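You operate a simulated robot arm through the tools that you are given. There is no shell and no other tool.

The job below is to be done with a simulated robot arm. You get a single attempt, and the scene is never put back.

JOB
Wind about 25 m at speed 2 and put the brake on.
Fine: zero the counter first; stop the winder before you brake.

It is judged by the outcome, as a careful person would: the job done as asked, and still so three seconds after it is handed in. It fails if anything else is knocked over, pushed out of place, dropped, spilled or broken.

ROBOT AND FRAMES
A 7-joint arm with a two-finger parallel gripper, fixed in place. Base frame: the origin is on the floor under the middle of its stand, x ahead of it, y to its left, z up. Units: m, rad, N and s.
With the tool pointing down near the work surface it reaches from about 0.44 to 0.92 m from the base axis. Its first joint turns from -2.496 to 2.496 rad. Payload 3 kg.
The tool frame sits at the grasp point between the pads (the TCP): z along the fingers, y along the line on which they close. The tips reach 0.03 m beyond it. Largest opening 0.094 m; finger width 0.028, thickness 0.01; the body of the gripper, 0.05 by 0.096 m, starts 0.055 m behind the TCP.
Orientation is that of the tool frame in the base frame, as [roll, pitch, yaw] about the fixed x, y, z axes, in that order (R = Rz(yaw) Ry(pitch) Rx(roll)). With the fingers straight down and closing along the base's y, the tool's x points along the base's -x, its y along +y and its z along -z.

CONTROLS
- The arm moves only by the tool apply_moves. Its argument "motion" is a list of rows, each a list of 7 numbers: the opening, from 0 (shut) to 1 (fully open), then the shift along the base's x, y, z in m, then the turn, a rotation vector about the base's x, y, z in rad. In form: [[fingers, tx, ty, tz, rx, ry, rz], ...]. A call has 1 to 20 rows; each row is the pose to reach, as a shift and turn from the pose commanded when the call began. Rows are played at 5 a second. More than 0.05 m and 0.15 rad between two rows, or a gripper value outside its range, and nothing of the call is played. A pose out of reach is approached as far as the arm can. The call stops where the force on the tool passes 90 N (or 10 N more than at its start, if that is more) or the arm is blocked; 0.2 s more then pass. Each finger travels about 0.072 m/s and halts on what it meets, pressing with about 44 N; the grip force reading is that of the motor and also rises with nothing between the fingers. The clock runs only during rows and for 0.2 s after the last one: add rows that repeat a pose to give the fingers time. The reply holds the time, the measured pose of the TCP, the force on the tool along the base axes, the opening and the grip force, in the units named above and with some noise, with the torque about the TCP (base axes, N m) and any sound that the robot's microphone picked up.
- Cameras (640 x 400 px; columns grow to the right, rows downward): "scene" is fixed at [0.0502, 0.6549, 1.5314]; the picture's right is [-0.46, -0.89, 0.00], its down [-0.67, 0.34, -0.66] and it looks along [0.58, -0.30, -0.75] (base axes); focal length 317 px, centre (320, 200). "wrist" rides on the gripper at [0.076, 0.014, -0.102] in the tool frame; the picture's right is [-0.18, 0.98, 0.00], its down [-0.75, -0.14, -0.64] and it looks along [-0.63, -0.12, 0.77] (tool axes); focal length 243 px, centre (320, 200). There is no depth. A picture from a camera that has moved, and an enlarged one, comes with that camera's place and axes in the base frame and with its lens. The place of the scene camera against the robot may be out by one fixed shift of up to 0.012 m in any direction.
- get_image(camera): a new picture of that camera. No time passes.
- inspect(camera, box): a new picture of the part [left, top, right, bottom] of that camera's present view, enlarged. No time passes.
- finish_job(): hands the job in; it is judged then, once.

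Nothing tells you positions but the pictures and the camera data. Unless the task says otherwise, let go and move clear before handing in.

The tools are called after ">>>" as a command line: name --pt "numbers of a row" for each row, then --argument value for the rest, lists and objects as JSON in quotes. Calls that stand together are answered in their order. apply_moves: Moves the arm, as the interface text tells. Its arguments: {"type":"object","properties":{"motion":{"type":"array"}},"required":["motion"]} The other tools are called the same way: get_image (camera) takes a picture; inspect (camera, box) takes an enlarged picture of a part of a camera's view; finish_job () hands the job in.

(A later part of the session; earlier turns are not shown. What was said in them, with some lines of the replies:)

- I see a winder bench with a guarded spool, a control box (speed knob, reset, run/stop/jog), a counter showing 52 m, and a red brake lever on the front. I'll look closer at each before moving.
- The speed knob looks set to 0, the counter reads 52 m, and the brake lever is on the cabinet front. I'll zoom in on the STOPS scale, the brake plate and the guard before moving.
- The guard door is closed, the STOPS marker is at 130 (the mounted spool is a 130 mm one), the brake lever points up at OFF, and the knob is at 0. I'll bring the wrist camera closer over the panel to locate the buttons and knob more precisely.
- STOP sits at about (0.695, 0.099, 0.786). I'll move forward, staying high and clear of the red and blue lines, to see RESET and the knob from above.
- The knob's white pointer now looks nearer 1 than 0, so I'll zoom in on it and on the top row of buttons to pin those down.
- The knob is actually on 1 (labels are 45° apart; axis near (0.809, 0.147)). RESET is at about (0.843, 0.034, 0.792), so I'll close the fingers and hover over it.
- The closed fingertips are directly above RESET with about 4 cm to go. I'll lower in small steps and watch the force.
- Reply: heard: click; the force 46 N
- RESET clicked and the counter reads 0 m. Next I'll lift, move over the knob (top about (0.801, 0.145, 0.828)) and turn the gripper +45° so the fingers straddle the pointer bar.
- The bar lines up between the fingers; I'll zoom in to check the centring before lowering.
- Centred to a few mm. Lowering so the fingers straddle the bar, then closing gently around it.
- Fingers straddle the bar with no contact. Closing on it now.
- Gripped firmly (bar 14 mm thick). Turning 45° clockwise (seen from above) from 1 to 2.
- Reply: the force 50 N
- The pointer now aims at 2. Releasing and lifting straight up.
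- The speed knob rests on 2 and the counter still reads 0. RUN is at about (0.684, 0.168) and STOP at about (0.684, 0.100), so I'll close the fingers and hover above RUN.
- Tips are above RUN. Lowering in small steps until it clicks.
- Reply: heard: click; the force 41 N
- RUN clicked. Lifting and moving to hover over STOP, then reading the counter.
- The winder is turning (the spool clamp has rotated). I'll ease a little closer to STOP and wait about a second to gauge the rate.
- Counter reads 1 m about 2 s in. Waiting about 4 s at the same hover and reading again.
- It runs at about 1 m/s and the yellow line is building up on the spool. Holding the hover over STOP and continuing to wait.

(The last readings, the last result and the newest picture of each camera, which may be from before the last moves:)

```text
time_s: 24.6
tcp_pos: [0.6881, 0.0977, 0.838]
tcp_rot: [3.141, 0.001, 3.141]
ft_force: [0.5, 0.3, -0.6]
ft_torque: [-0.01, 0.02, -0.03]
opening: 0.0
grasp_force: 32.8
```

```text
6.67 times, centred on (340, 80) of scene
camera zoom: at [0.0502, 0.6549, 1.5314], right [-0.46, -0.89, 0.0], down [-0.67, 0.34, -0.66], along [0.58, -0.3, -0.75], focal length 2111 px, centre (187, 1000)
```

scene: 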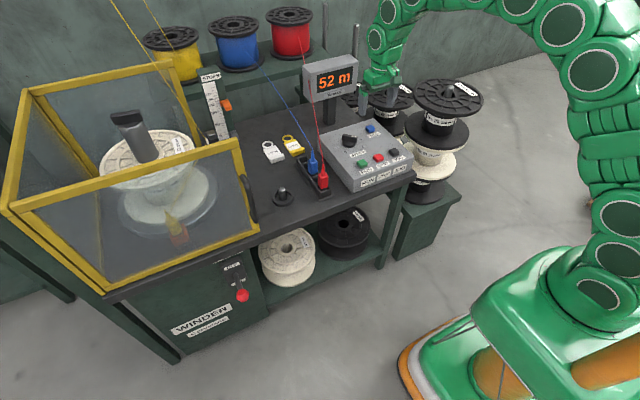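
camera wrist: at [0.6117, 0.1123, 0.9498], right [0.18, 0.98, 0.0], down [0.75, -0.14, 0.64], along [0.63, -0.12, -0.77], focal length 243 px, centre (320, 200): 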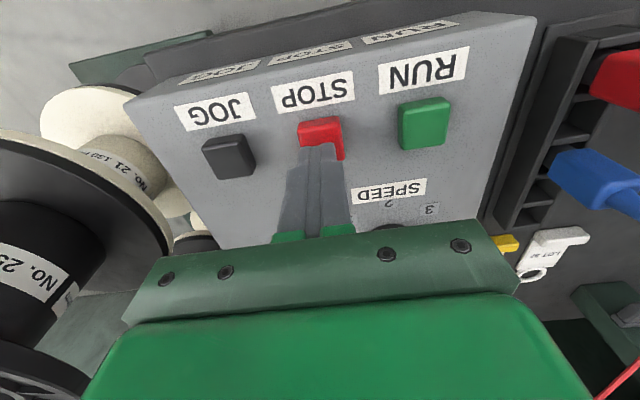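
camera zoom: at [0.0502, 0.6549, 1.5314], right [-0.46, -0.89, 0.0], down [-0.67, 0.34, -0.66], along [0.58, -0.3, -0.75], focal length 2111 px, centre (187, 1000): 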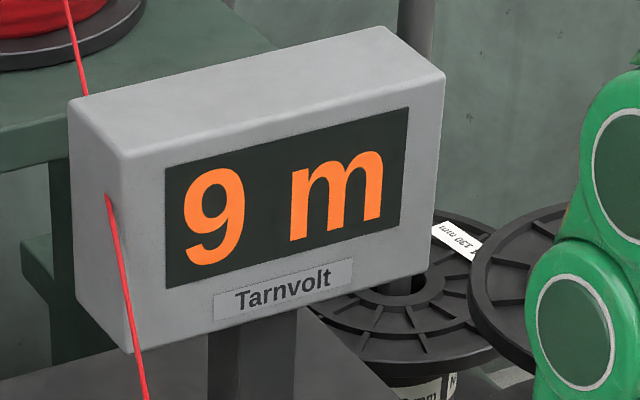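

9 m at t=24.6 s, so the rate is steady at 1 m/s. Waiting further, with a check in between.

>>> apply_moves --pt "0 0 0 0 0 0 0" --pt "0 0 0 0 0 0 0" --pt "0 0 0 0 0 0 0" --pt "0 0 0 0 0 0 0" --pt "0 0 0 0 0 0 0" --pt "0 0 0 0 0 0 0" --pt "0 0 0 0 0 0 0" --pt "0 0 0 0 0 0 0" --pt "0 0 0 0 0 0 0" --pt "0 0 0 0 0 0 0" --pt "0 0 0 0 0 0 0" --pt "0 0 0 0 0 0 0" --pt "0 0 0 0 0 0 0" --pt "0 0 0 0 0 0 0" --pt "0 0 0 0 0 0 0" --pt "0 0 0 0 0 0 0" --pt "0 0 0 0 0 0 0" --pt "0 0 0 0 0 0 0" --pt "0 0 0 0 0 0 0"

>>> inspect --camera "scene" --box '[300, 50, 380, 110]'

>>> inspect --camera "scene" --box '[0, 40, 260, 290]'

```text
time_s: 28.6
tcp_pos: [0.6873, 0.0985, 0.838]
tcp_rot: [3.141, 0.0, 3.141]
ft_force: [-0.3, -0.5, 0.8]
ft_torque: [0.0, 0.0, 0.0]
opening: 0.0
grasp_force: 32.5
```

```text
6.67 times, centred on (340, 80) of scene
camera zoom: at [0.0502, 0.6549, 1.5314], right [-0.46, -0.89, 0.0], down [-0.67, 0.34, -0.66], along [0.58, -0.3, -0.75], focal length 2111 px, centre (187, 1000)
```

zoom: 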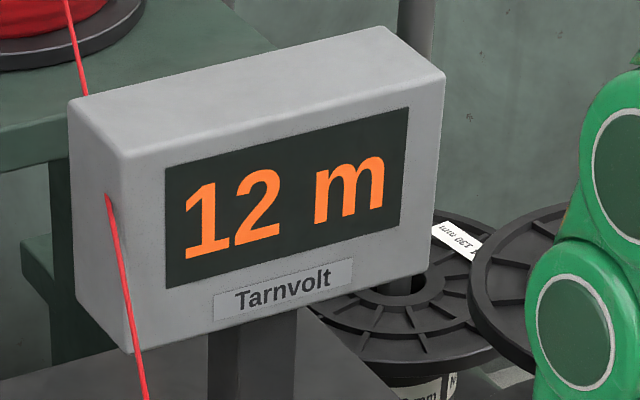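

```text
1.60 times, centred on (130, 165) of scene
camera zoom: at [0.0502, 0.6549, 1.5314], right [-0.46, -0.89, 0.0], down [-0.67, 0.34, -0.66], along [0.58, -0.3, -0.75], focal length 507 px, centre (624, 256)
```

zoom: 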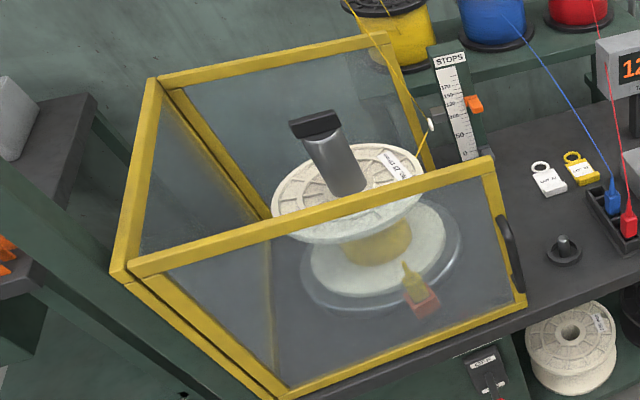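

12 m at 28.6 s, about 0.93 m/s. Waiting another 8 s in two holds, then finer steps.

>>> apply_moves --pt "0 0 0 0 0 0 0" --pt "0 0 0 0 0 0 0" --pt "0 0 0 0 0 0 0" --pt "0 0 0 0 0 0 0" --pt "0 0 0 0 0 0 0" --pt "0 0 0 0 0 0 0" --pt "0 0 0 0 0 0 0" --pt "0 0 0 0 0 0 0" --pt "0 0 0 0 0 0 0" --pt "0 0 0 0 0 0 0" --pt "0 0 0 0 0 0 0" --pt "0 0 0 0 0 0 0" --pt "0 0 0 0 0 0 0" --pt "0 0 0 0 0 0 0" --pt "0 0 0 0 0 0 0" --pt "0 0 0 0 0 0 0" --pt "0 0 0 0 0 0 0" --pt "0 0 0 0 0 0 0" --pt "0 0 0 0 0 0 0"

>>> inspect --camera "scene" --box '[300, 50, 380, 110]'

```text
time_s: 32.6
tcp_pos: [0.6877, 0.097, 0.8387]
tcp_rot: [3.142, -0.002, -3.141]
ft_force: [-1.0, 1.0, 0.0]
ft_torque: [-0.03, 0.03, 0.03]
opening: 0.0
grasp_force: 33.7
```

```text
6.67 times, centred on (340, 80) of scene
camera zoom: at [0.0502, 0.6549, 1.5314], right [-0.46, -0.89, 0.0], down [-0.67, 0.34, -0.66], along [0.58, -0.3, -0.75], focal length 2111 px, centre (187, 1000)
```

zoom: 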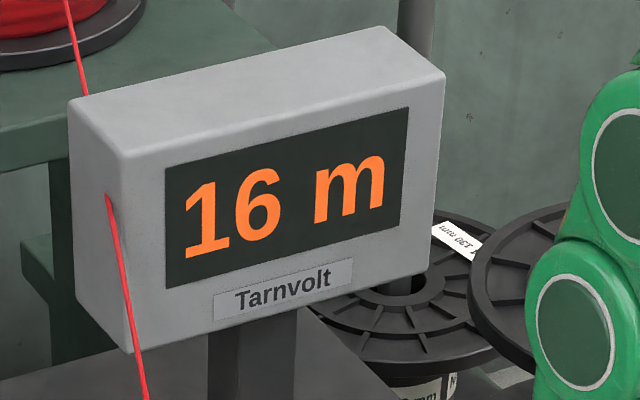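

16 m at 32.6 s. One more 4 s hold.

>>> apply_moves --pt "0 0 0 0 0 0 0" --pt "0 0 0 0 0 0 0" --pt "0 0 0 0 0 0 0" --pt "0 0 0 0 0 0 0" --pt "0 0 0 0 0 0 0" --pt "0 0 0 0 0 0 0" --pt "0 0 0 0 0 0 0" --pt "0 0 0 0 0 0 0" --pt "0 0 0 0 0 0 0" --pt "0 0 0 0 0 0 0" --pt "0 0 0 0 0 0 0" --pt "0 0 0 0 0 0 0" --pt "0 0 0 0 0 0 0" --pt "0 0 0 0 0 0 0" --pt "0 0 0 0 0 0 0" --pt "0 0 0 0 0 0 0" --pt "0 0 0 0 0 0 0" --pt "0 0 0 0 0 0 0" --pt "0 0 0 0 0 0 0"

>>> inspect --camera "scene" --box '[300, 50, 380, 110]'

```text
time_s: 36.6
tcp_pos: [0.6878, 0.0967, 0.8379]
tcp_rot: [3.141, 0.0, 3.141]
ft_force: [0.1, 0.8, 0.1]
ft_torque: [-0.02, -0.02, 0.0]
opening: 0.0002
grasp_force: 33.1
```

```text
6.67 times, centred on (340, 80) of scene
camera zoom: at [0.0502, 0.6549, 1.5314], right [-0.46, -0.89, 0.0], down [-0.67, 0.34, -0.66], along [0.58, -0.3, -0.75], focal length 2111 px, centre (187, 1000)
```

zoom: 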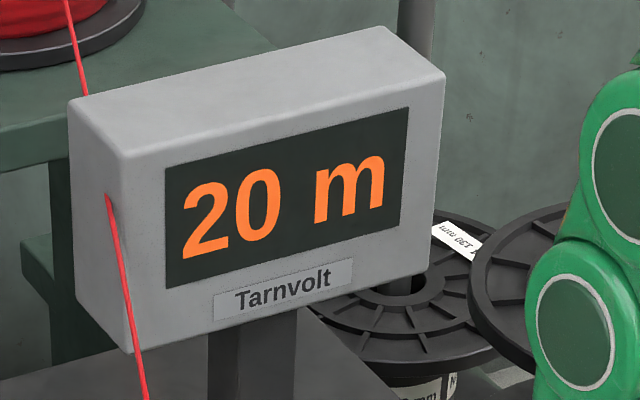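

20 m at 36.6 s. Waiting 3 s more, then checking before pressing STOP.

>>> apply_moves --pt "0 0 0 0 0 0 0" --pt "0 0 0 0 0 0 0" --pt "0 0 0 0 0 0 0" --pt "0 0 0 0 0 0 0" --pt "0 0 0 0 0 0 0" --pt "0 0 0 0 0 0 0" --pt "0 0 0 0 0 0 0" --pt "0 0 0 0 0 0 0" --pt "0 0 0 0 0 0 0" --pt "0 0 0 0 0 0 0" --pt "0 0 0 0 0 0 0" --pt "0 0 0 0 0 0 0" --pt "0 0 0 0 0 0 0" --pt "0 0 0 0 0 0 0"

>>> inspect --camera "scene" --box '[300, 50, 380, 110]'

```text
time_s: 39.6
tcp_pos: [0.6875, 0.0976, 0.838]
tcp_rot: [-3.14, 0.001, -3.141]
ft_force: [0.2, 0.0, 0.2]
ft_torque: [-0.01, -0.01, -0.01]
opening: 0.0
grasp_force: 32.9
```

```text
6.67 times, centred on (340, 80) of scene
camera zoom: at [0.0502, 0.6549, 1.5314], right [-0.46, -0.89, 0.0], down [-0.67, 0.34, -0.66], along [0.58, -0.3, -0.75], focal length 2111 px, centre (187, 1000)
```

zoom: 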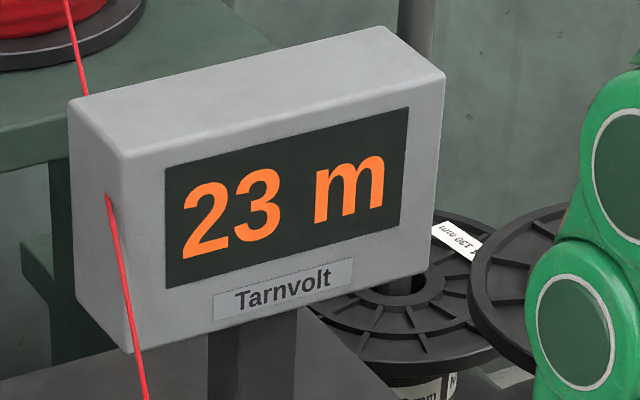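

23 m at 39.6 s. Waiting one more second, then pressing STOP so it lands around 25 m.

>>> apply_moves --pt "0 0 0 0 0 0 0" --pt "0 0 0 0 0 0 0" --pt "0 0 0 0 0 0 0" --pt "0 0 0 0 0 0 0" --pt "0 0 0 0 0 0 0" --pt "0 0 0 -0.009 0 0 0" --pt "0 0 0 -0.017 0 0 0"

>>> inspect --camera "scene" --box '[290, 60, 420, 200]'

>>> inspect --camera "scene" --box '[0, 40, 260, 290]'

```text
time_s: 41.2
tcp_pos: [0.6872, 0.0962, 0.8247]
tcp_rot: [-3.141, 0.003, -3.141]
ft_force: [-7.2, -6.8, 49.3]
ft_torque: [-0.15, 0.36, 0.0]
opening: 0.0
grasp_force: 32.9
heard: click
```

```text
2.86 times, centred on (355, 130) of scene
camera zoom: at [0.0502, 0.6549, 1.5314], right [-0.46, -0.89, 0.0], down [-0.67, 0.34, -0.66], along [0.58, -0.3, -0.75], focal length 905 px, centre (220, 400)
```

zoom: 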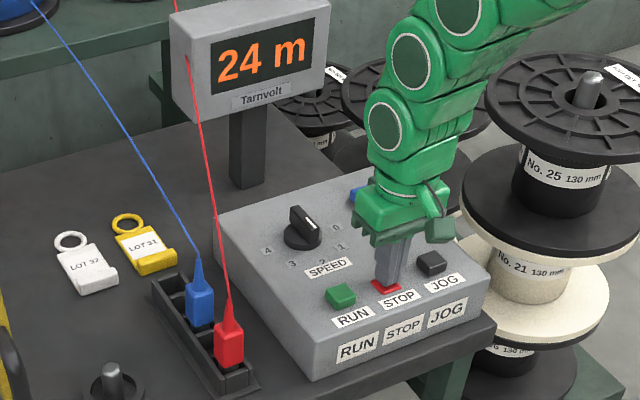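

```text
1.60 times, centred on (130, 165) of scene
camera zoom: at [0.0502, 0.6549, 1.5314], right [-0.46, -0.89, 0.0], down [-0.67, 0.34, -0.66], along [0.58, -0.3, -0.75], focal length 507 px, centre (624, 256)
```

zoom: 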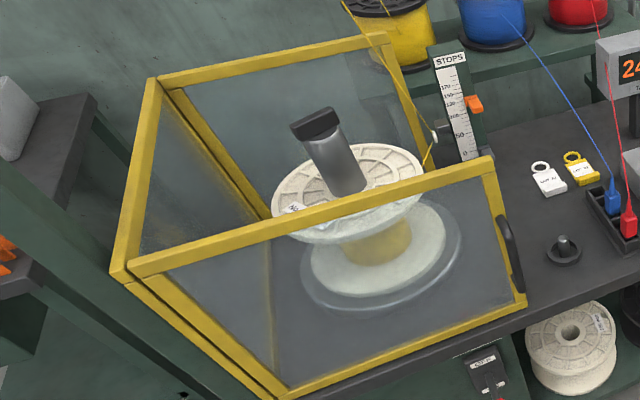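

STOP clicked and the counter shows 24 m while it coasts down. Lifting off and checking that it has stopped.

>>> apply_moves --pt "0 0 0 0.03 0 0 0" --pt "0 0 0 0.07 0 0 0" --pt "0 0 0 0.11 0 0 0" --pt "0 0 0 0.15 0 0 0" --pt "0 0 0 0.15 0 0 0"

>>> inspect --camera "scene" --box '[300, 50, 380, 110]'

>>> inspect --camera "scene" --box '[0, 40, 260, 290]'

```text
time_s: 42.4
tcp_pos: [0.6869, 0.0994, 0.9701]
tcp_rot: [3.139, 0.0, -3.141]
ft_force: [-0.3, 0.6, 0.0]
ft_torque: [0.03, -0.01, 0.01]
opening: 0.0003
grasp_force: 32.7
```

```text
6.67 times, centred on (340, 80) of scene
camera zoom: at [0.0502, 0.6549, 1.5314], right [-0.46, -0.89, 0.0], down [-0.67, 0.34, -0.66], along [0.58, -0.3, -0.75], focal length 2111 px, centre (187, 1000)
```

zoom: 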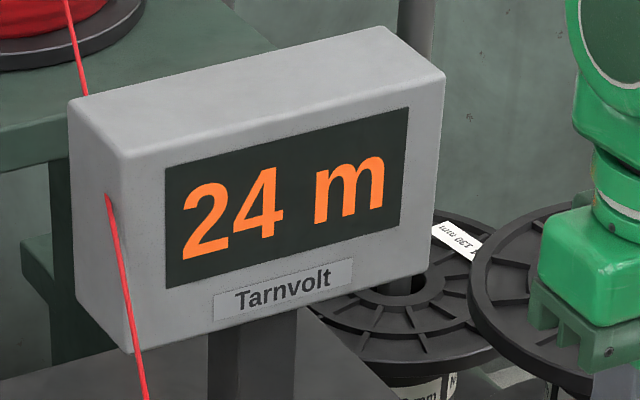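

```text
1.60 times, centred on (130, 165) of scene
camera zoom: at [0.0502, 0.6549, 1.5314], right [-0.46, -0.89, 0.0], down [-0.67, 0.34, -0.66], along [0.58, -0.3, -0.75], focal length 507 px, centre (624, 256)
```

zoom: 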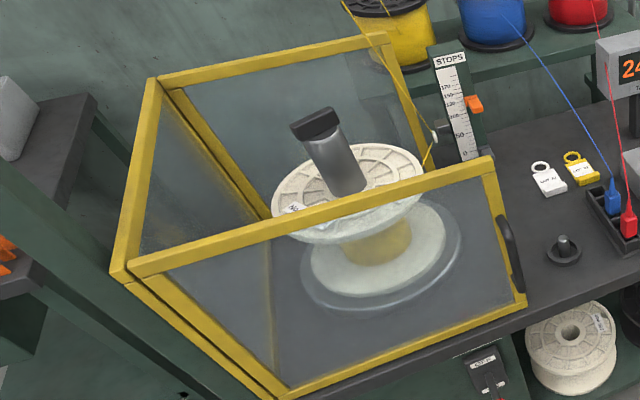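

The winder has stopped with 24 m showing (roughly 24.5–25 m wound), which is about 25 m. Next I'll back out towards the robot and swing left, clear of the guard, to view the brake lever.

>>> apply_moves --pt "0 -0.045 0 0.01 0 0 0" --pt "0 -0.09 0 0.01 0 0 0" --pt "0 -0.135 0.005 0.01 0 0 0" --pt "0 -0.18 0.01 0.01 0 0 0" --pt "0 -0.22 0.03 0.01 0 0 0" --pt "0 -0.25 0.065 0.01 0 0 0" --pt "0 -0.265 0.11 0.01 0 0 0" --pt "0 -0.27 0.155 0.01 0 0 0" --pt "0 -0.275 0.2 0.01 0 0 0" --pt "0 -0.28 0.245 0.01 0 0 0" --pt "0 -0.285 0.29 0.01 0 0 0" --pt "0 -0.285 0.335 0.0 0 0 0" --pt "0 -0.285 0.38 0.0 0 0 0" --pt "0 -0.285 0.425 0.0 0 0 0" --pt "0 -0.285 0.47 0.0 0 0 0" --pt "0 -0.285 0.5 0.0 0 0 0" --pt "0 -0.285 0.5 0.0 0 0 0"

>>> get_image --camera "wrist"

>>> get_image --camera "scene"

```text
time_s: 46.0
tcp_pos: [0.4036, 0.5986, 0.9715]
tcp_rot: [-3.141, 0.0, -3.14]
ft_force: [-0.2, -0.2, -1.0]
ft_torque: [-0.01, 0.0, -0.01]
opening: 0.0
grasp_force: 33.0
```

```text
taken
camera wrist: at [0.328, 0.6122, 1.0754], right [0.18, 0.98, 0.0], down [0.75, -0.14, 0.64], along [0.63, -0.12, -0.77], focal length 243 px, centre (320, 200)
```

wrist: 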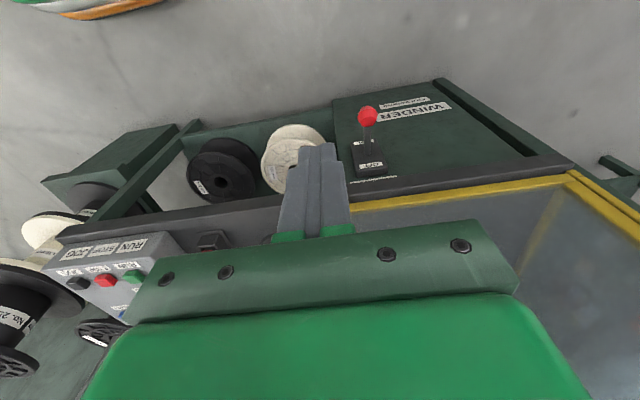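

```text
taken
```

scene: 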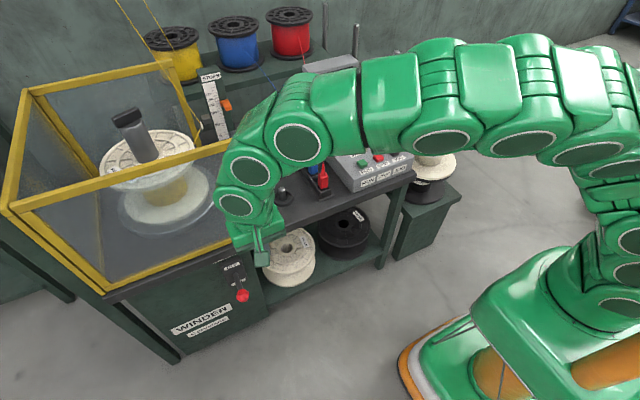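

>>> inspect --camera "wrist" --box '[320, 80, 440, 200]'

>>> inspect --camera "scene" --box '[200, 250, 280, 310]'

```text
3.33 times, centred on (380, 140) of wrist
camera zoom: at [0.328, 0.6122, 1.0754], right [0.18, 0.98, 0.0], down [0.75, -0.14, 0.64], along [0.63, -0.12, -0.77], focal length 809 px, centre (120, 400)
```

zoom: 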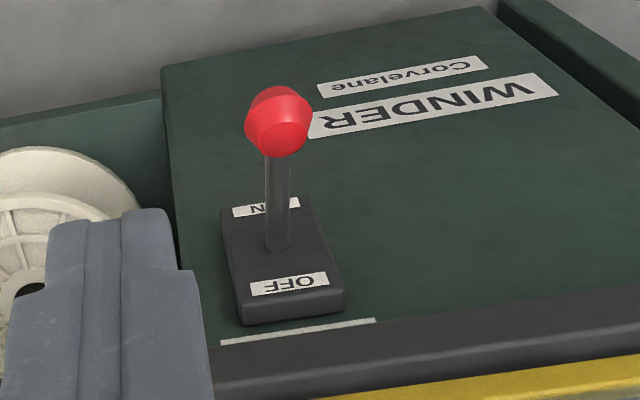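

```text
6.67 times, centred on (240, 280) of scene
camera zoom: at [0.0502, 0.6549, 1.5314], right [-0.46, -0.89, 0.0], down [-0.67, 0.34, -0.66], along [0.58, -0.3, -0.75], focal length 2111 px, centre (853, -333)
```

zoom: 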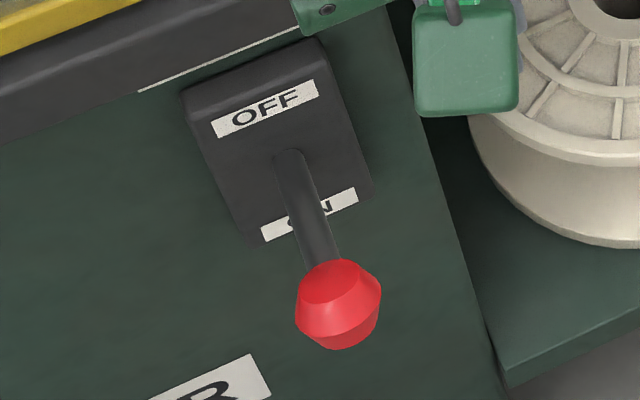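

The lever is up at OFF, as expected; the ball is near (0.48, 0.67, 0.70) but the two views are nearly parallel. I'll take a lower view to triangulate it better.

>>> apply_moves --pt "0 -0.015 -0.01 -0.04 0 0 0" --pt "0 -0.03 -0.02 -0.08 0 0 0" --pt "0 -0.044 -0.02 -0.12 0 0 0" --pt "0 -0.044 -0.02 -0.15 0 0 0" --pt "0 -0.044 -0.02 -0.15 0 0 0"

>>> get_image --camera "wrist"

>>> inspect --camera "wrist" --box '[340, 100, 480, 230]'

```text
time_s: 47.2
tcp_pos: [0.359, 0.5778, 0.824]
tcp_rot: [-3.141, 0.001, -3.14]
ft_force: [-0.1, 0.3, -0.4]
ft_torque: [-0.01, 0.0, 0.02]
opening: 0.0
grasp_force: 32.8
```

```text
taken
camera wrist: at [0.2823, 0.5915, 0.9271], right [0.18, 0.98, 0.0], down [0.75, -0.14, 0.64], along [0.63, -0.12, -0.77], focal length 243 px, centre (320, 200)
```

wrist: 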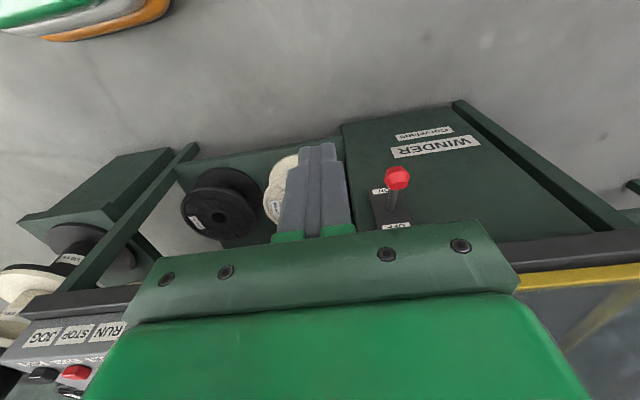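

```text
3.08 times, centred on (410, 165) of wrist
camera zoom: at [0.2823, 0.5915, 0.9271], right [0.18, 0.98, 0.0], down [0.75, -0.14, 0.64], along [0.63, -0.12, -0.77], focal length 746 px, centre (43, 308)
```

zoom: 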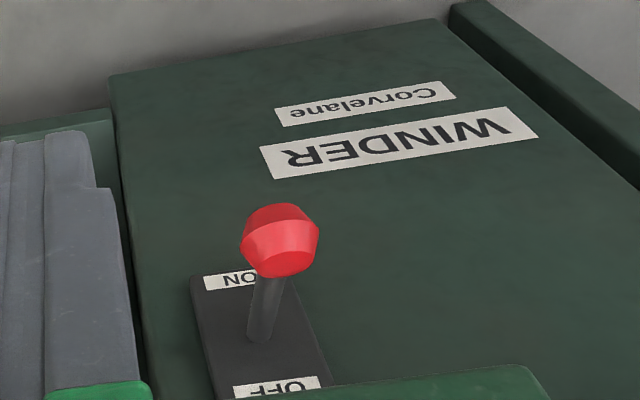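

Ball at (0.517, 0.671, 0.612), lever pivot near (0.62, 0.670, 0.575), so the lever is about 20° up and must go about 20° down. Moving the closed fingers to hover above the ball.

>>> apply_moves --pt "0 0.038 0.024 0 0 0 0" --pt "0 0.077 0.047 0 0 0 0" --pt "0 0.116 0.07 0 0 0 0" --pt "0 0.155 0.0934 0 0 0 0" --pt "0 0.155 0.0934 -0.04 0 0 0" --pt "0 0.155 0.0934 -0.08 0 0 0" --pt "0 0.155 0.0934 -0.115 0 0 0" --pt "0 0.155 0.0934 -0.115 0 0 0"

>>> get_image --camera "wrist"

>>> get_image --camera "scene"

>>> inspect --camera "scene" --box '[170, 190, 310, 320]'

```text
time_s: 49.0
tcp_pos: [0.5128, 0.672, 0.7064]
tcp_rot: [-3.14, 0.001, -3.14]
ft_force: [0.6, -0.3, 0.3]
ft_torque: [0.02, -0.02, 0.01]
opening: 0.0
grasp_force: 32.9
```

```text
taken
camera wrist: at [0.4371, 0.6865, 0.8097], right [0.18, 0.98, 0.0], down [0.75, -0.14, 0.64], along [0.63, -0.12, -0.77], focal length 243 px, centre (320, 200)
```

wrist: 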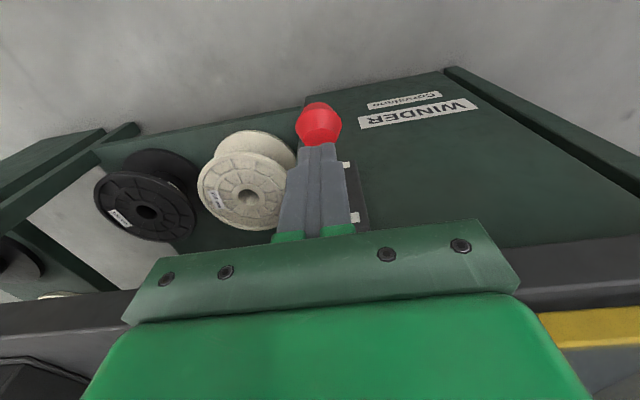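

```text
taken
```

scene: 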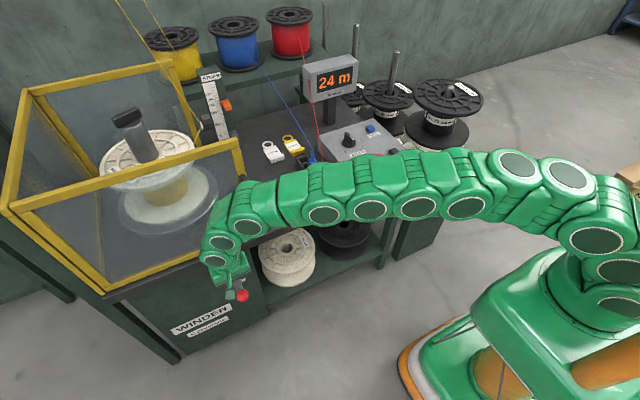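

```text
3.08 times, centred on (240, 255) of scene
camera zoom: at [0.0502, 0.6549, 1.5314], right [-0.46, -0.89, 0.0], down [-0.67, 0.34, -0.66], along [0.58, -0.3, -0.75], focal length 974 px, centre (566, 31)
```

zoom: 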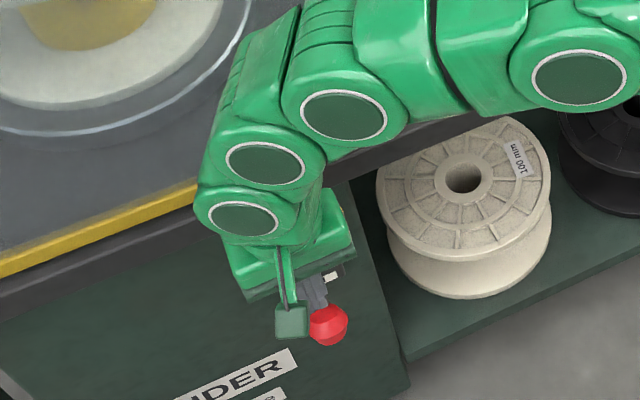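

The fingertips are centred above the ball (seen at (0.5175, 0.671, 0.612)). Lowering to contact and beginning the downward push.

>>> apply_moves --pt "0 0.002 -0.001 -0.02 0 0 0" --pt "0 0.002 -0.001 -0.035 0 0 0" --pt "0 0.002 -0.001 -0.045 0 0 0" --pt "0 0.002 -0.001 -0.055 0 0 0" --pt "0 0.002 -0.001 -0.062 0 0 0"

>>> get_image --camera "wrist"

>>> inspect --camera "scene" --box '[170, 190, 310, 320]'

```text
time_s: 50.2
tcp_pos: [0.5152, 0.6699, 0.6428]
tcp_rot: [-3.141, 0.0, -3.141]
ft_force: [-1.8, -0.6, 2.0]
ft_torque: [-0.01, 0.14, 0.0]
opening: 0.0002
grasp_force: 32.9
```

```text
taken
camera wrist: at [0.44, 0.6849, 0.747], right [0.18, 0.98, 0.0], down [0.75, -0.14, 0.64], along [0.63, -0.12, -0.77], focal length 243 px, centre (320, 200)
```

wrist: 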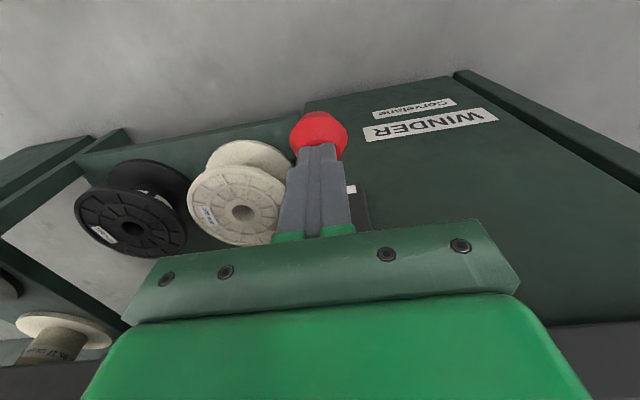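

```text
3.08 times, centred on (240, 255) of scene
camera zoom: at [0.0502, 0.6549, 1.5314], right [-0.46, -0.89, 0.0], down [-0.67, 0.34, -0.66], along [0.58, -0.3, -0.75], focal length 974 px, centre (566, 31)
```

zoom: 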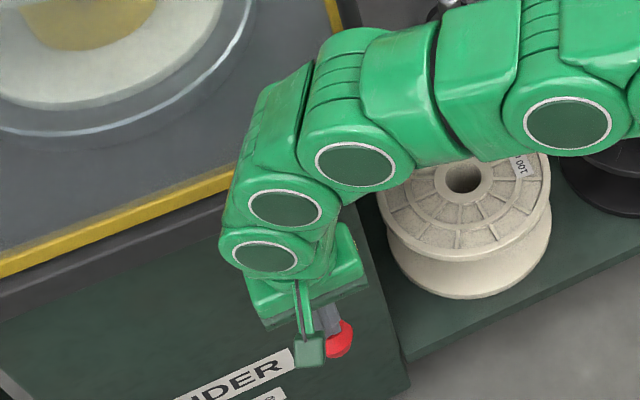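

Contact made with light force, and the lever is moving. Continuing the push down.

>>> apply_moves --pt "0 0 0 -0.012 0 0 0" --pt "0 0 0 -0.024 0 0 0" --pt "0 0 0 -0.036 0 0 0" --pt "0 0 0 -0.046 0 0 0" --pt "0 0 0 -0.054 0 0 0"

>>> get_image --camera "wrist"

>>> inspect --camera "scene" --box '[170, 190, 310, 320]'

```text
time_s: 51.4
tcp_pos: [0.5142, 0.6714, 0.5912]
tcp_rot: [-3.141, 0.001, 3.142]
ft_force: [0.3, 0.2, -1.1]
ft_torque: [0.0, -0.01, 0.01]
opening: 0.0
grasp_force: 32.8
```

```text
taken
camera wrist: at [0.4385, 0.6855, 0.6942], right [0.18, 0.98, 0.0], down [0.75, -0.14, 0.64], along [0.63, -0.12, -0.77], focal length 243 px, centre (320, 200)
```

wrist: 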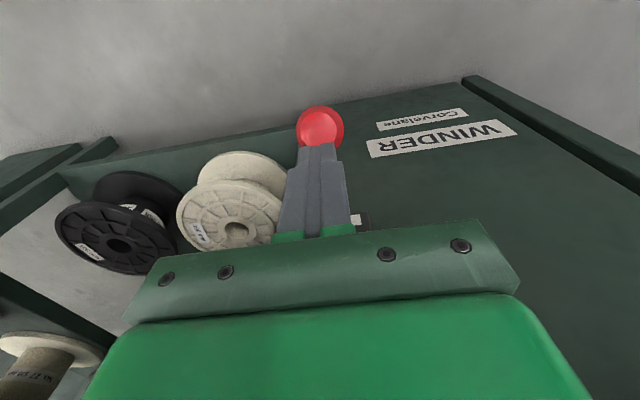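

```text
3.08 times, centred on (240, 255) of scene
camera zoom: at [0.0502, 0.6549, 1.5314], right [-0.46, -0.89, 0.0], down [-0.67, 0.34, -0.66], along [0.58, -0.3, -0.75], focal length 974 px, centre (566, 31)
```

zoom: 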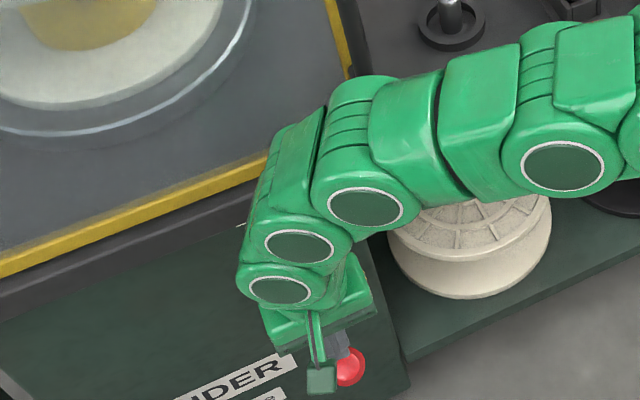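

No force now: the lever may have gone over centre and dropped away. I'll press a bit further to find its end stop.

>>> apply_moves --pt "0 0 0 -0.006 0 0 0" --pt "0 0 0 -0.012 0 0 0" --pt "0 0 0 -0.018 0 0 0"

>>> inspect --camera "wrist" --box '[240, 60, 440, 240]'

>>> inspect --camera "scene" --box '[200, 250, 300, 330]'

```text
time_s: 52.2
tcp_pos: [0.5155, 0.6696, 0.5757]
tcp_rot: [-3.141, -0.001, 3.14]
ft_force: [0.3, 0.5, -0.4]
ft_torque: [0.01, 0.02, 0.01]
opening: 0.0001
grasp_force: 32.8
```

```text
2.22 times, centred on (340, 150) of wrist
camera zoom: at [0.4389, 0.6846, 0.6767], right [0.18, 0.98, 0.0], down [0.75, -0.14, 0.64], along [0.63, -0.12, -0.77], focal length 539 px, centre (276, 311)
```

zoom: 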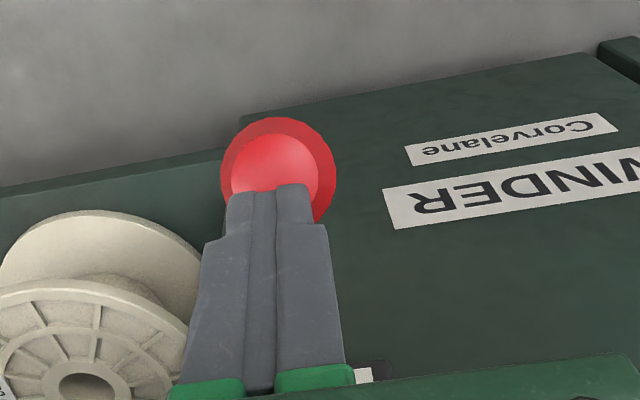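

```text
5.00 times, centred on (250, 290) of scene
camera zoom: at [0.0502, 0.6549, 1.5314], right [-0.46, -0.89, 0.0], down [-0.67, 0.34, -0.66], along [0.58, -0.3, -0.75], focal length 1583 px, centre (670, -250)
```

zoom: 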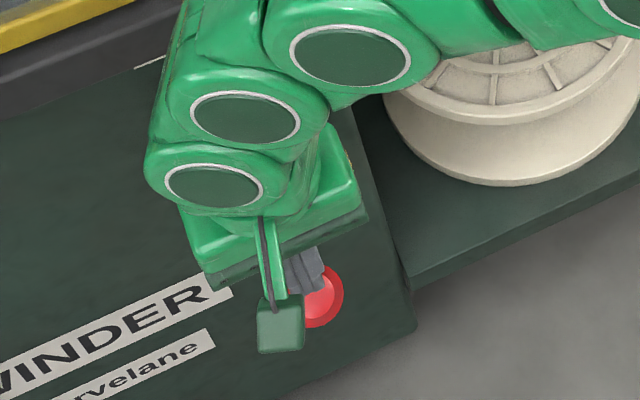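

The ball's end face is now visible and the lever sits well below horizontal with no load on the tool. Lifting straight up and backing away to check it.

>>> apply_moves --pt "0 -0.005 0 0.04 0 0 0" --pt "0 -0.01 0 0.08 0 0 0" --pt "0 -0.02 0 0.12 0 0 0" --pt "0 -0.045 0 0.16 0 0 0" --pt "0 -0.08 -0.02 0.19 0 0 0" --pt "0 -0.11 -0.045 0.22 0 0 0" --pt "0 -0.14 -0.07 0.245 0 0 0" --pt "0 -0.155 -0.093 0.248 0 0 0" --pt "0 -0.155 -0.093 0.248 0 0 0"

>>> get_image --camera "wrist"

>>> inspect --camera "wrist" --box '[340, 100, 480, 230]'

>>> inspect --camera "scene" --box '[200, 250, 280, 330]'

>>> get_image --camera "scene"

```text
refused: row 5 steps farther than a row can; nothing moved
```

```text
taken
camera wrist: at [0.4389, 0.6846, 0.6767], right [0.18, 0.98, 0.0], down [0.75, -0.14, 0.64], along [0.63, -0.12, -0.77], focal length 243 px, centre (320, 200)
```

wrist: 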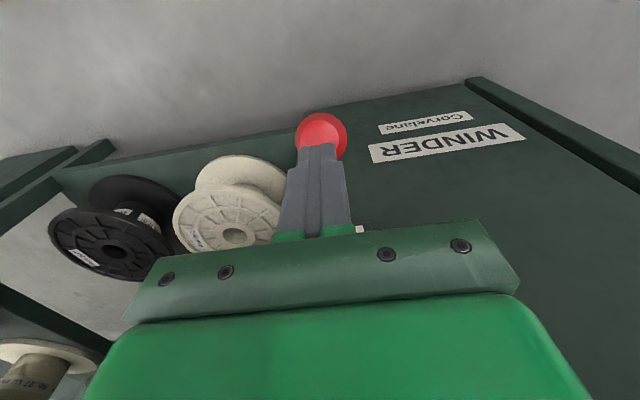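

```text
3.08 times, centred on (410, 165) of wrist
camera zoom: at [0.4389, 0.6846, 0.6767], right [0.18, 0.98, 0.0], down [0.75, -0.14, 0.64], along [0.63, -0.12, -0.77], focal length 746 px, centre (43, 308)
```

zoom: 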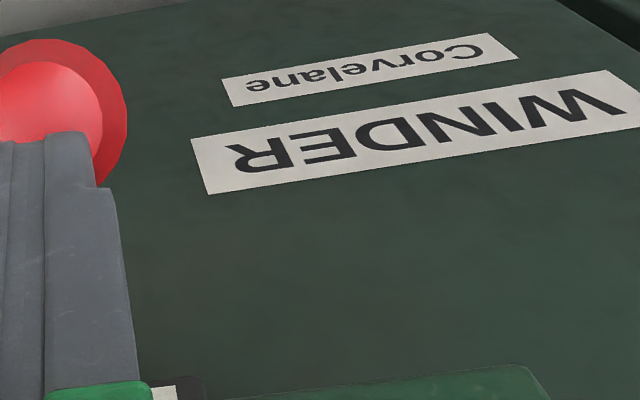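

```text
5.00 times, centred on (240, 290) of scene
camera zoom: at [0.0502, 0.6549, 1.5314], right [-0.46, -0.89, 0.0], down [-0.67, 0.34, -0.66], along [0.58, -0.3, -0.75], focal length 1583 px, centre (720, -250)
```

zoom: 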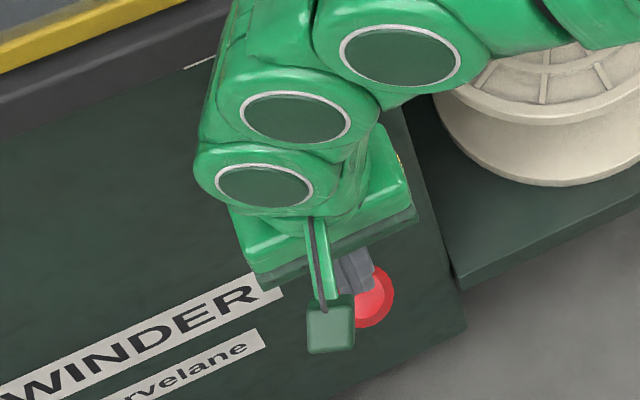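

```text
taken
```

scene: 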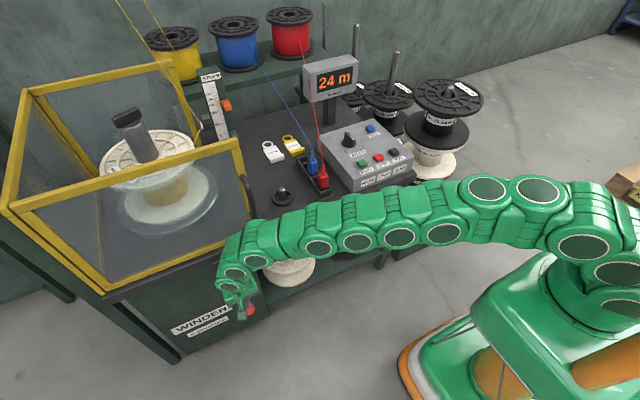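

One step was too large, so nothing moved. Repeating the retreat with smaller steps.

>>> apply_moves --pt "0 -0.004 0 0.04 0 0 0" --pt "0 -0.008 0 0.08 0 0 0" --pt "0 -0.012 0 0.12 0 0 0" --pt "0 -0.035 0 0.15 0 0 0" --pt "0 -0.065 -0.015 0.18 0 0 0" --pt "0 -0.095 -0.035 0.205 0 0 0" --pt "0 -0.125 -0.055 0.23 0 0 0" --pt "0 -0.145 -0.075 0.245 0 0 0" --pt "0 -0.155 -0.093 0.248 0 0 0" --pt "0 -0.155 -0.093 0.248 0 0 0"

>>> get_image --camera "wrist"

>>> inspect --camera "wrist" --box '[340, 100, 480, 230]'

>>> inspect --camera "scene" --box '[200, 250, 280, 330]'

>>> get_image --camera "scene"

```text
time_s: 54.4
tcp_pos: [0.3614, 0.5783, 0.8222]
tcp_rot: [-3.141, 0.001, 3.142]
ft_force: [0.6, 0.1, -0.7]
ft_torque: [-0.01, -0.01, 0.0]
opening: 0.0001
grasp_force: 32.8
```

```text
taken
camera wrist: at [0.285, 0.5936, 0.9261], right [0.18, 0.98, 0.0], down [0.75, -0.14, 0.64], along [0.63, -0.12, -0.77], focal length 243 px, centre (320, 200)
```

wrist: 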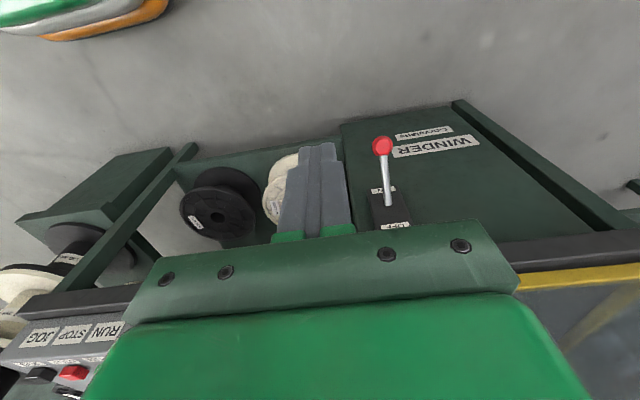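

```text
3.08 times, centred on (410, 165) of wrist
camera zoom: at [0.285, 0.5936, 0.9261], right [0.18, 0.98, 0.0], down [0.75, -0.14, 0.64], along [0.63, -0.12, -0.77], focal length 746 px, centre (43, 308)
```

zoom: 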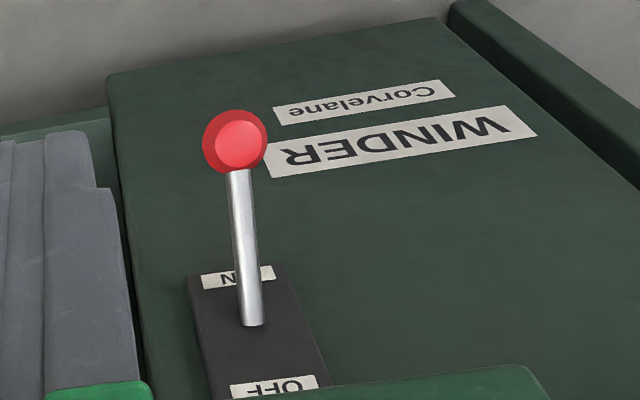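

```text
5.00 times, centred on (240, 290) of scene
camera zoom: at [0.0502, 0.6549, 1.5314], right [-0.46, -0.89, 0.0], down [-0.67, 0.34, -0.66], along [0.58, -0.3, -0.75], focal length 1583 px, centre (720, -250)
```

zoom: 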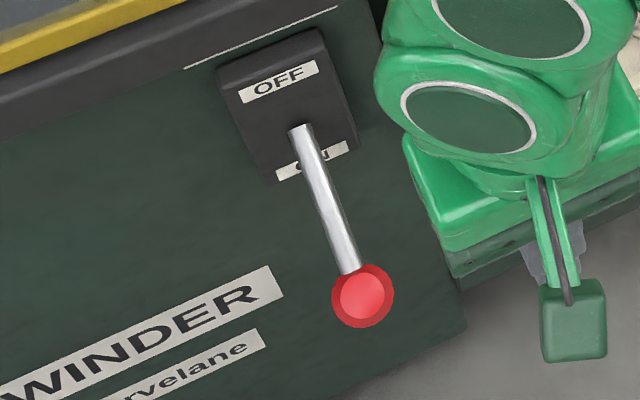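

```text
taken
```

scene: 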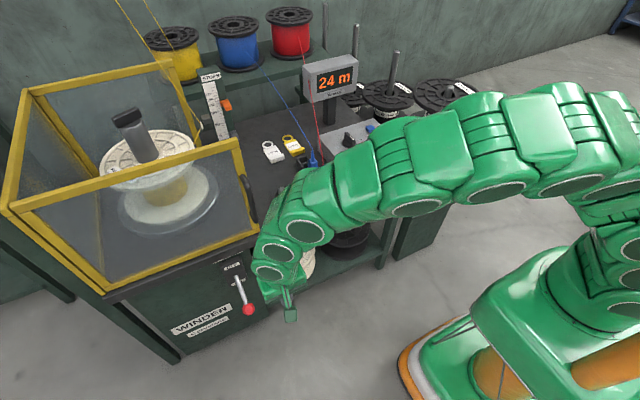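

The lever is now at ON and staying there, with the counter steady at 24 m and the winder stopped. I'll move the arm further clear, wait a couple of seconds and do a last check.

>>> apply_moves --pt "0 0 -0.04 0.02 0 0 0" --pt "0 0.01 -0.08 0.05 0 0 0" --pt "0 0.02 -0.12 0.08 0 0 0" --pt "0 0.03 -0.16 0.11 0 0 0" --pt "0 0.04 -0.2 0.14 0 0 0" --pt "0 0.05 -0.24 0.16 0 0 0" --pt "0 0.06 -0.28 0.18 0 0 0" --pt "0 0.07 -0.32 0.19 0 0 0" --pt "0 0.08 -0.36 0.2 0 0 0" --pt "0 0.08 -0.36 0.2 0 0 0" --pt "0 0.08 -0.36 0.2 0 0 0" --pt "0 0.08 -0.36 0.2 0 0 0" --pt "0 0.08 -0.36 0.2 0 0 0" --pt "0 0.08 -0.36 0.2 0 0 0" --pt "0 0.08 -0.36 0.2 0 0 0"

>>> get_image --camera "scene"

>>> inspect --camera "scene" --box '[200, 250, 280, 330]'

>>> inspect --camera "scene" --box '[290, 50, 430, 200]'

>>> inspect --camera "scene" --box '[0, 40, 260, 290]'

```text
refused: row 2 steps farther than a row can; nothing moved
```

```text
taken
```

scene: 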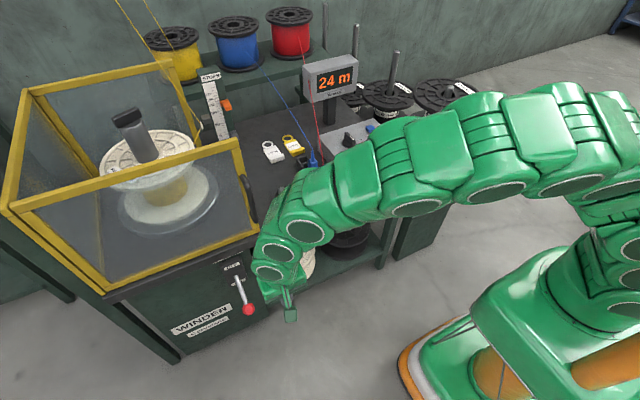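

```text
5.00 times, centred on (240, 290) of scene
camera zoom: at [0.0502, 0.6549, 1.5314], right [-0.46, -0.89, 0.0], down [-0.67, 0.34, -0.66], along [0.58, -0.3, -0.75], focal length 1583 px, centre (720, -250)
```

zoom: 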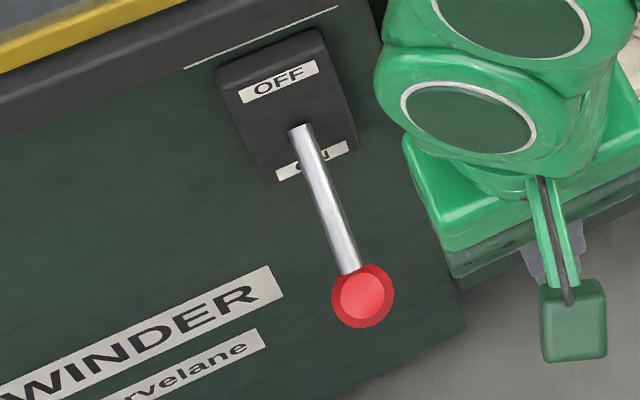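

```text
2.67 times, centred on (360, 125) of scene
camera zoom: at [0.0502, 0.6549, 1.5314], right [-0.46, -0.89, 0.0], down [-0.67, 0.34, -0.66], along [0.58, -0.3, -0.75], focal length 844 px, centre (213, 400)
```

zoom: 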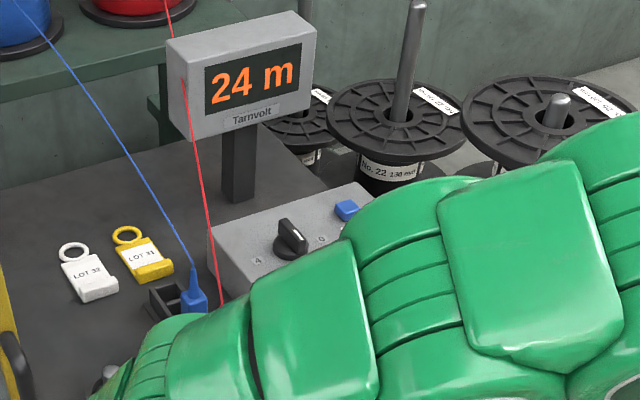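

```text
1.60 times, centred on (130, 165) of scene
camera zoom: at [0.0502, 0.6549, 1.5314], right [-0.46, -0.89, 0.0], down [-0.67, 0.34, -0.66], along [0.58, -0.3, -0.75], focal length 507 px, centre (624, 256)
```

zoom: 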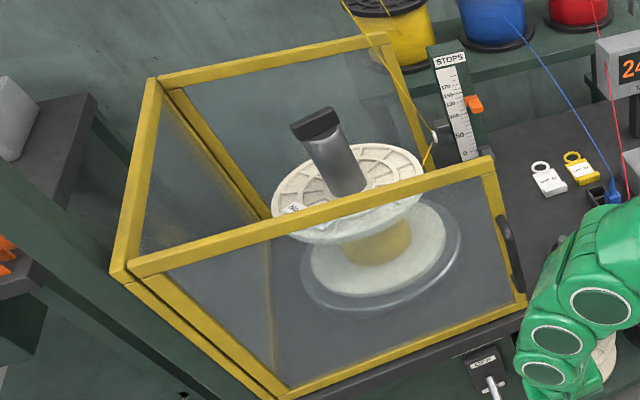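

That call was refused for step size, so nothing moved; the brake is at ON and the spool is still. I'll raise straight up with smaller steps to move clear, then wait.

>>> apply_moves --pt "0 0 -0.01 0.03 0 0 0" --pt "0 0 -0.03 0.06 0 0 0" --pt "0 0 -0.05 0.09 0 0 0" --pt "0 0 -0.07 0.12 0 0 0" --pt "0 0 -0.1 0.145 0 0 0" --pt "0 0.005 -0.13 0.17 0 0 0" --pt "0 0.01 -0.165 0.18 0 0 0" --pt "0 0.015 -0.2 0.185 0 0 0" --pt "0 0.02 -0.235 0.19 0 0 0" --pt "0 0.03 -0.27 0.19 0 0 0" --pt "0 0.04 -0.3 0.19 0 0 0" --pt "0 0.04 -0.3 0.19 0 0 0" --pt "0 0.04 -0.3 0.19 0 0 0" --pt "0 0.04 -0.3 0.19 0 0 0" --pt "0 0.04 -0.3 0.19 0 0 0" --pt "0 0.04 -0.3 0.19 0 0 0"

>>> get_image --camera "scene"

>>> inspect --camera "scene" --box '[200, 250, 280, 330]'

>>> inspect --camera "scene" --box '[0, 40, 260, 290]'

```text
time_s: 57.8
tcp_pos: [0.4018, 0.2759, 1.0119]
tcp_rot: [-3.141, 0.0, 3.141]
ft_force: [0.2, 0.1, 0.7]
ft_torque: [-0.01, 0.02, 0.02]
opening: 0.0
grasp_force: 33.1
```

```text
taken
```

scene: 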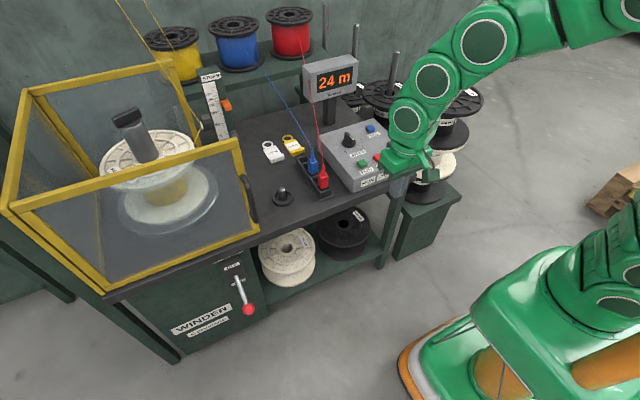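

```text
5.00 times, centred on (240, 290) of scene
camera zoom: at [0.0502, 0.6549, 1.5314], right [-0.46, -0.89, 0.0], down [-0.67, 0.34, -0.66], along [0.58, -0.3, -0.75], focal length 1583 px, centre (720, -250)
```

zoom: 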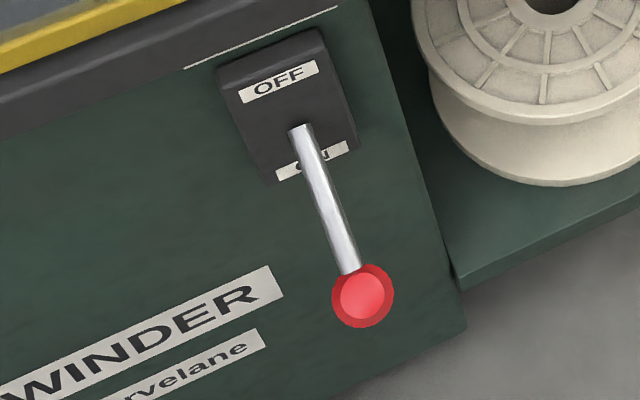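

```text
1.60 times, centred on (130, 165) of scene
camera zoom: at [0.0502, 0.6549, 1.5314], right [-0.46, -0.89, 0.0], down [-0.67, 0.34, -0.66], along [0.58, -0.3, -0.75], focal length 507 px, centre (624, 256)
```

zoom: 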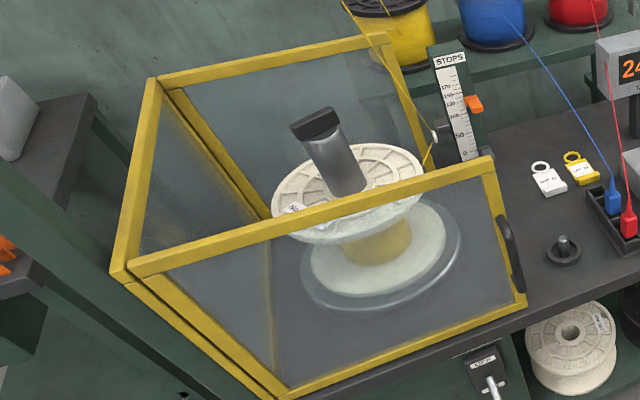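

The counter holds at 24 m, the spool is still, the brake lever stays at ON, the speed is on 2, and nothing else has moved. The arm is clear, so I'm handing in.

>>> finish_job

```text
The job is handed in.
```

The line is wound to about 25 m at speed 2, the winder is stopped and the brake is on. The counter reads 24 m; going by the winding rate, I estimate the true length at 24.5 to 25 m.

- **Zeroing:** I pressed RESET first, and the counter went from 52 m to 0 m.
- **Speed:** the knob was on 1, so I turned it to 2 and left it there. At 2 the winder ran at a little under 1 m/s.
- **Stop and brake:** I pressed STOP and checked that the spool was still before pushing the brake lever down to ON. The lever snapped down and has stayed there.

At the last check the spool was still, nothing else had been moved, and the arm was clear of the bench.
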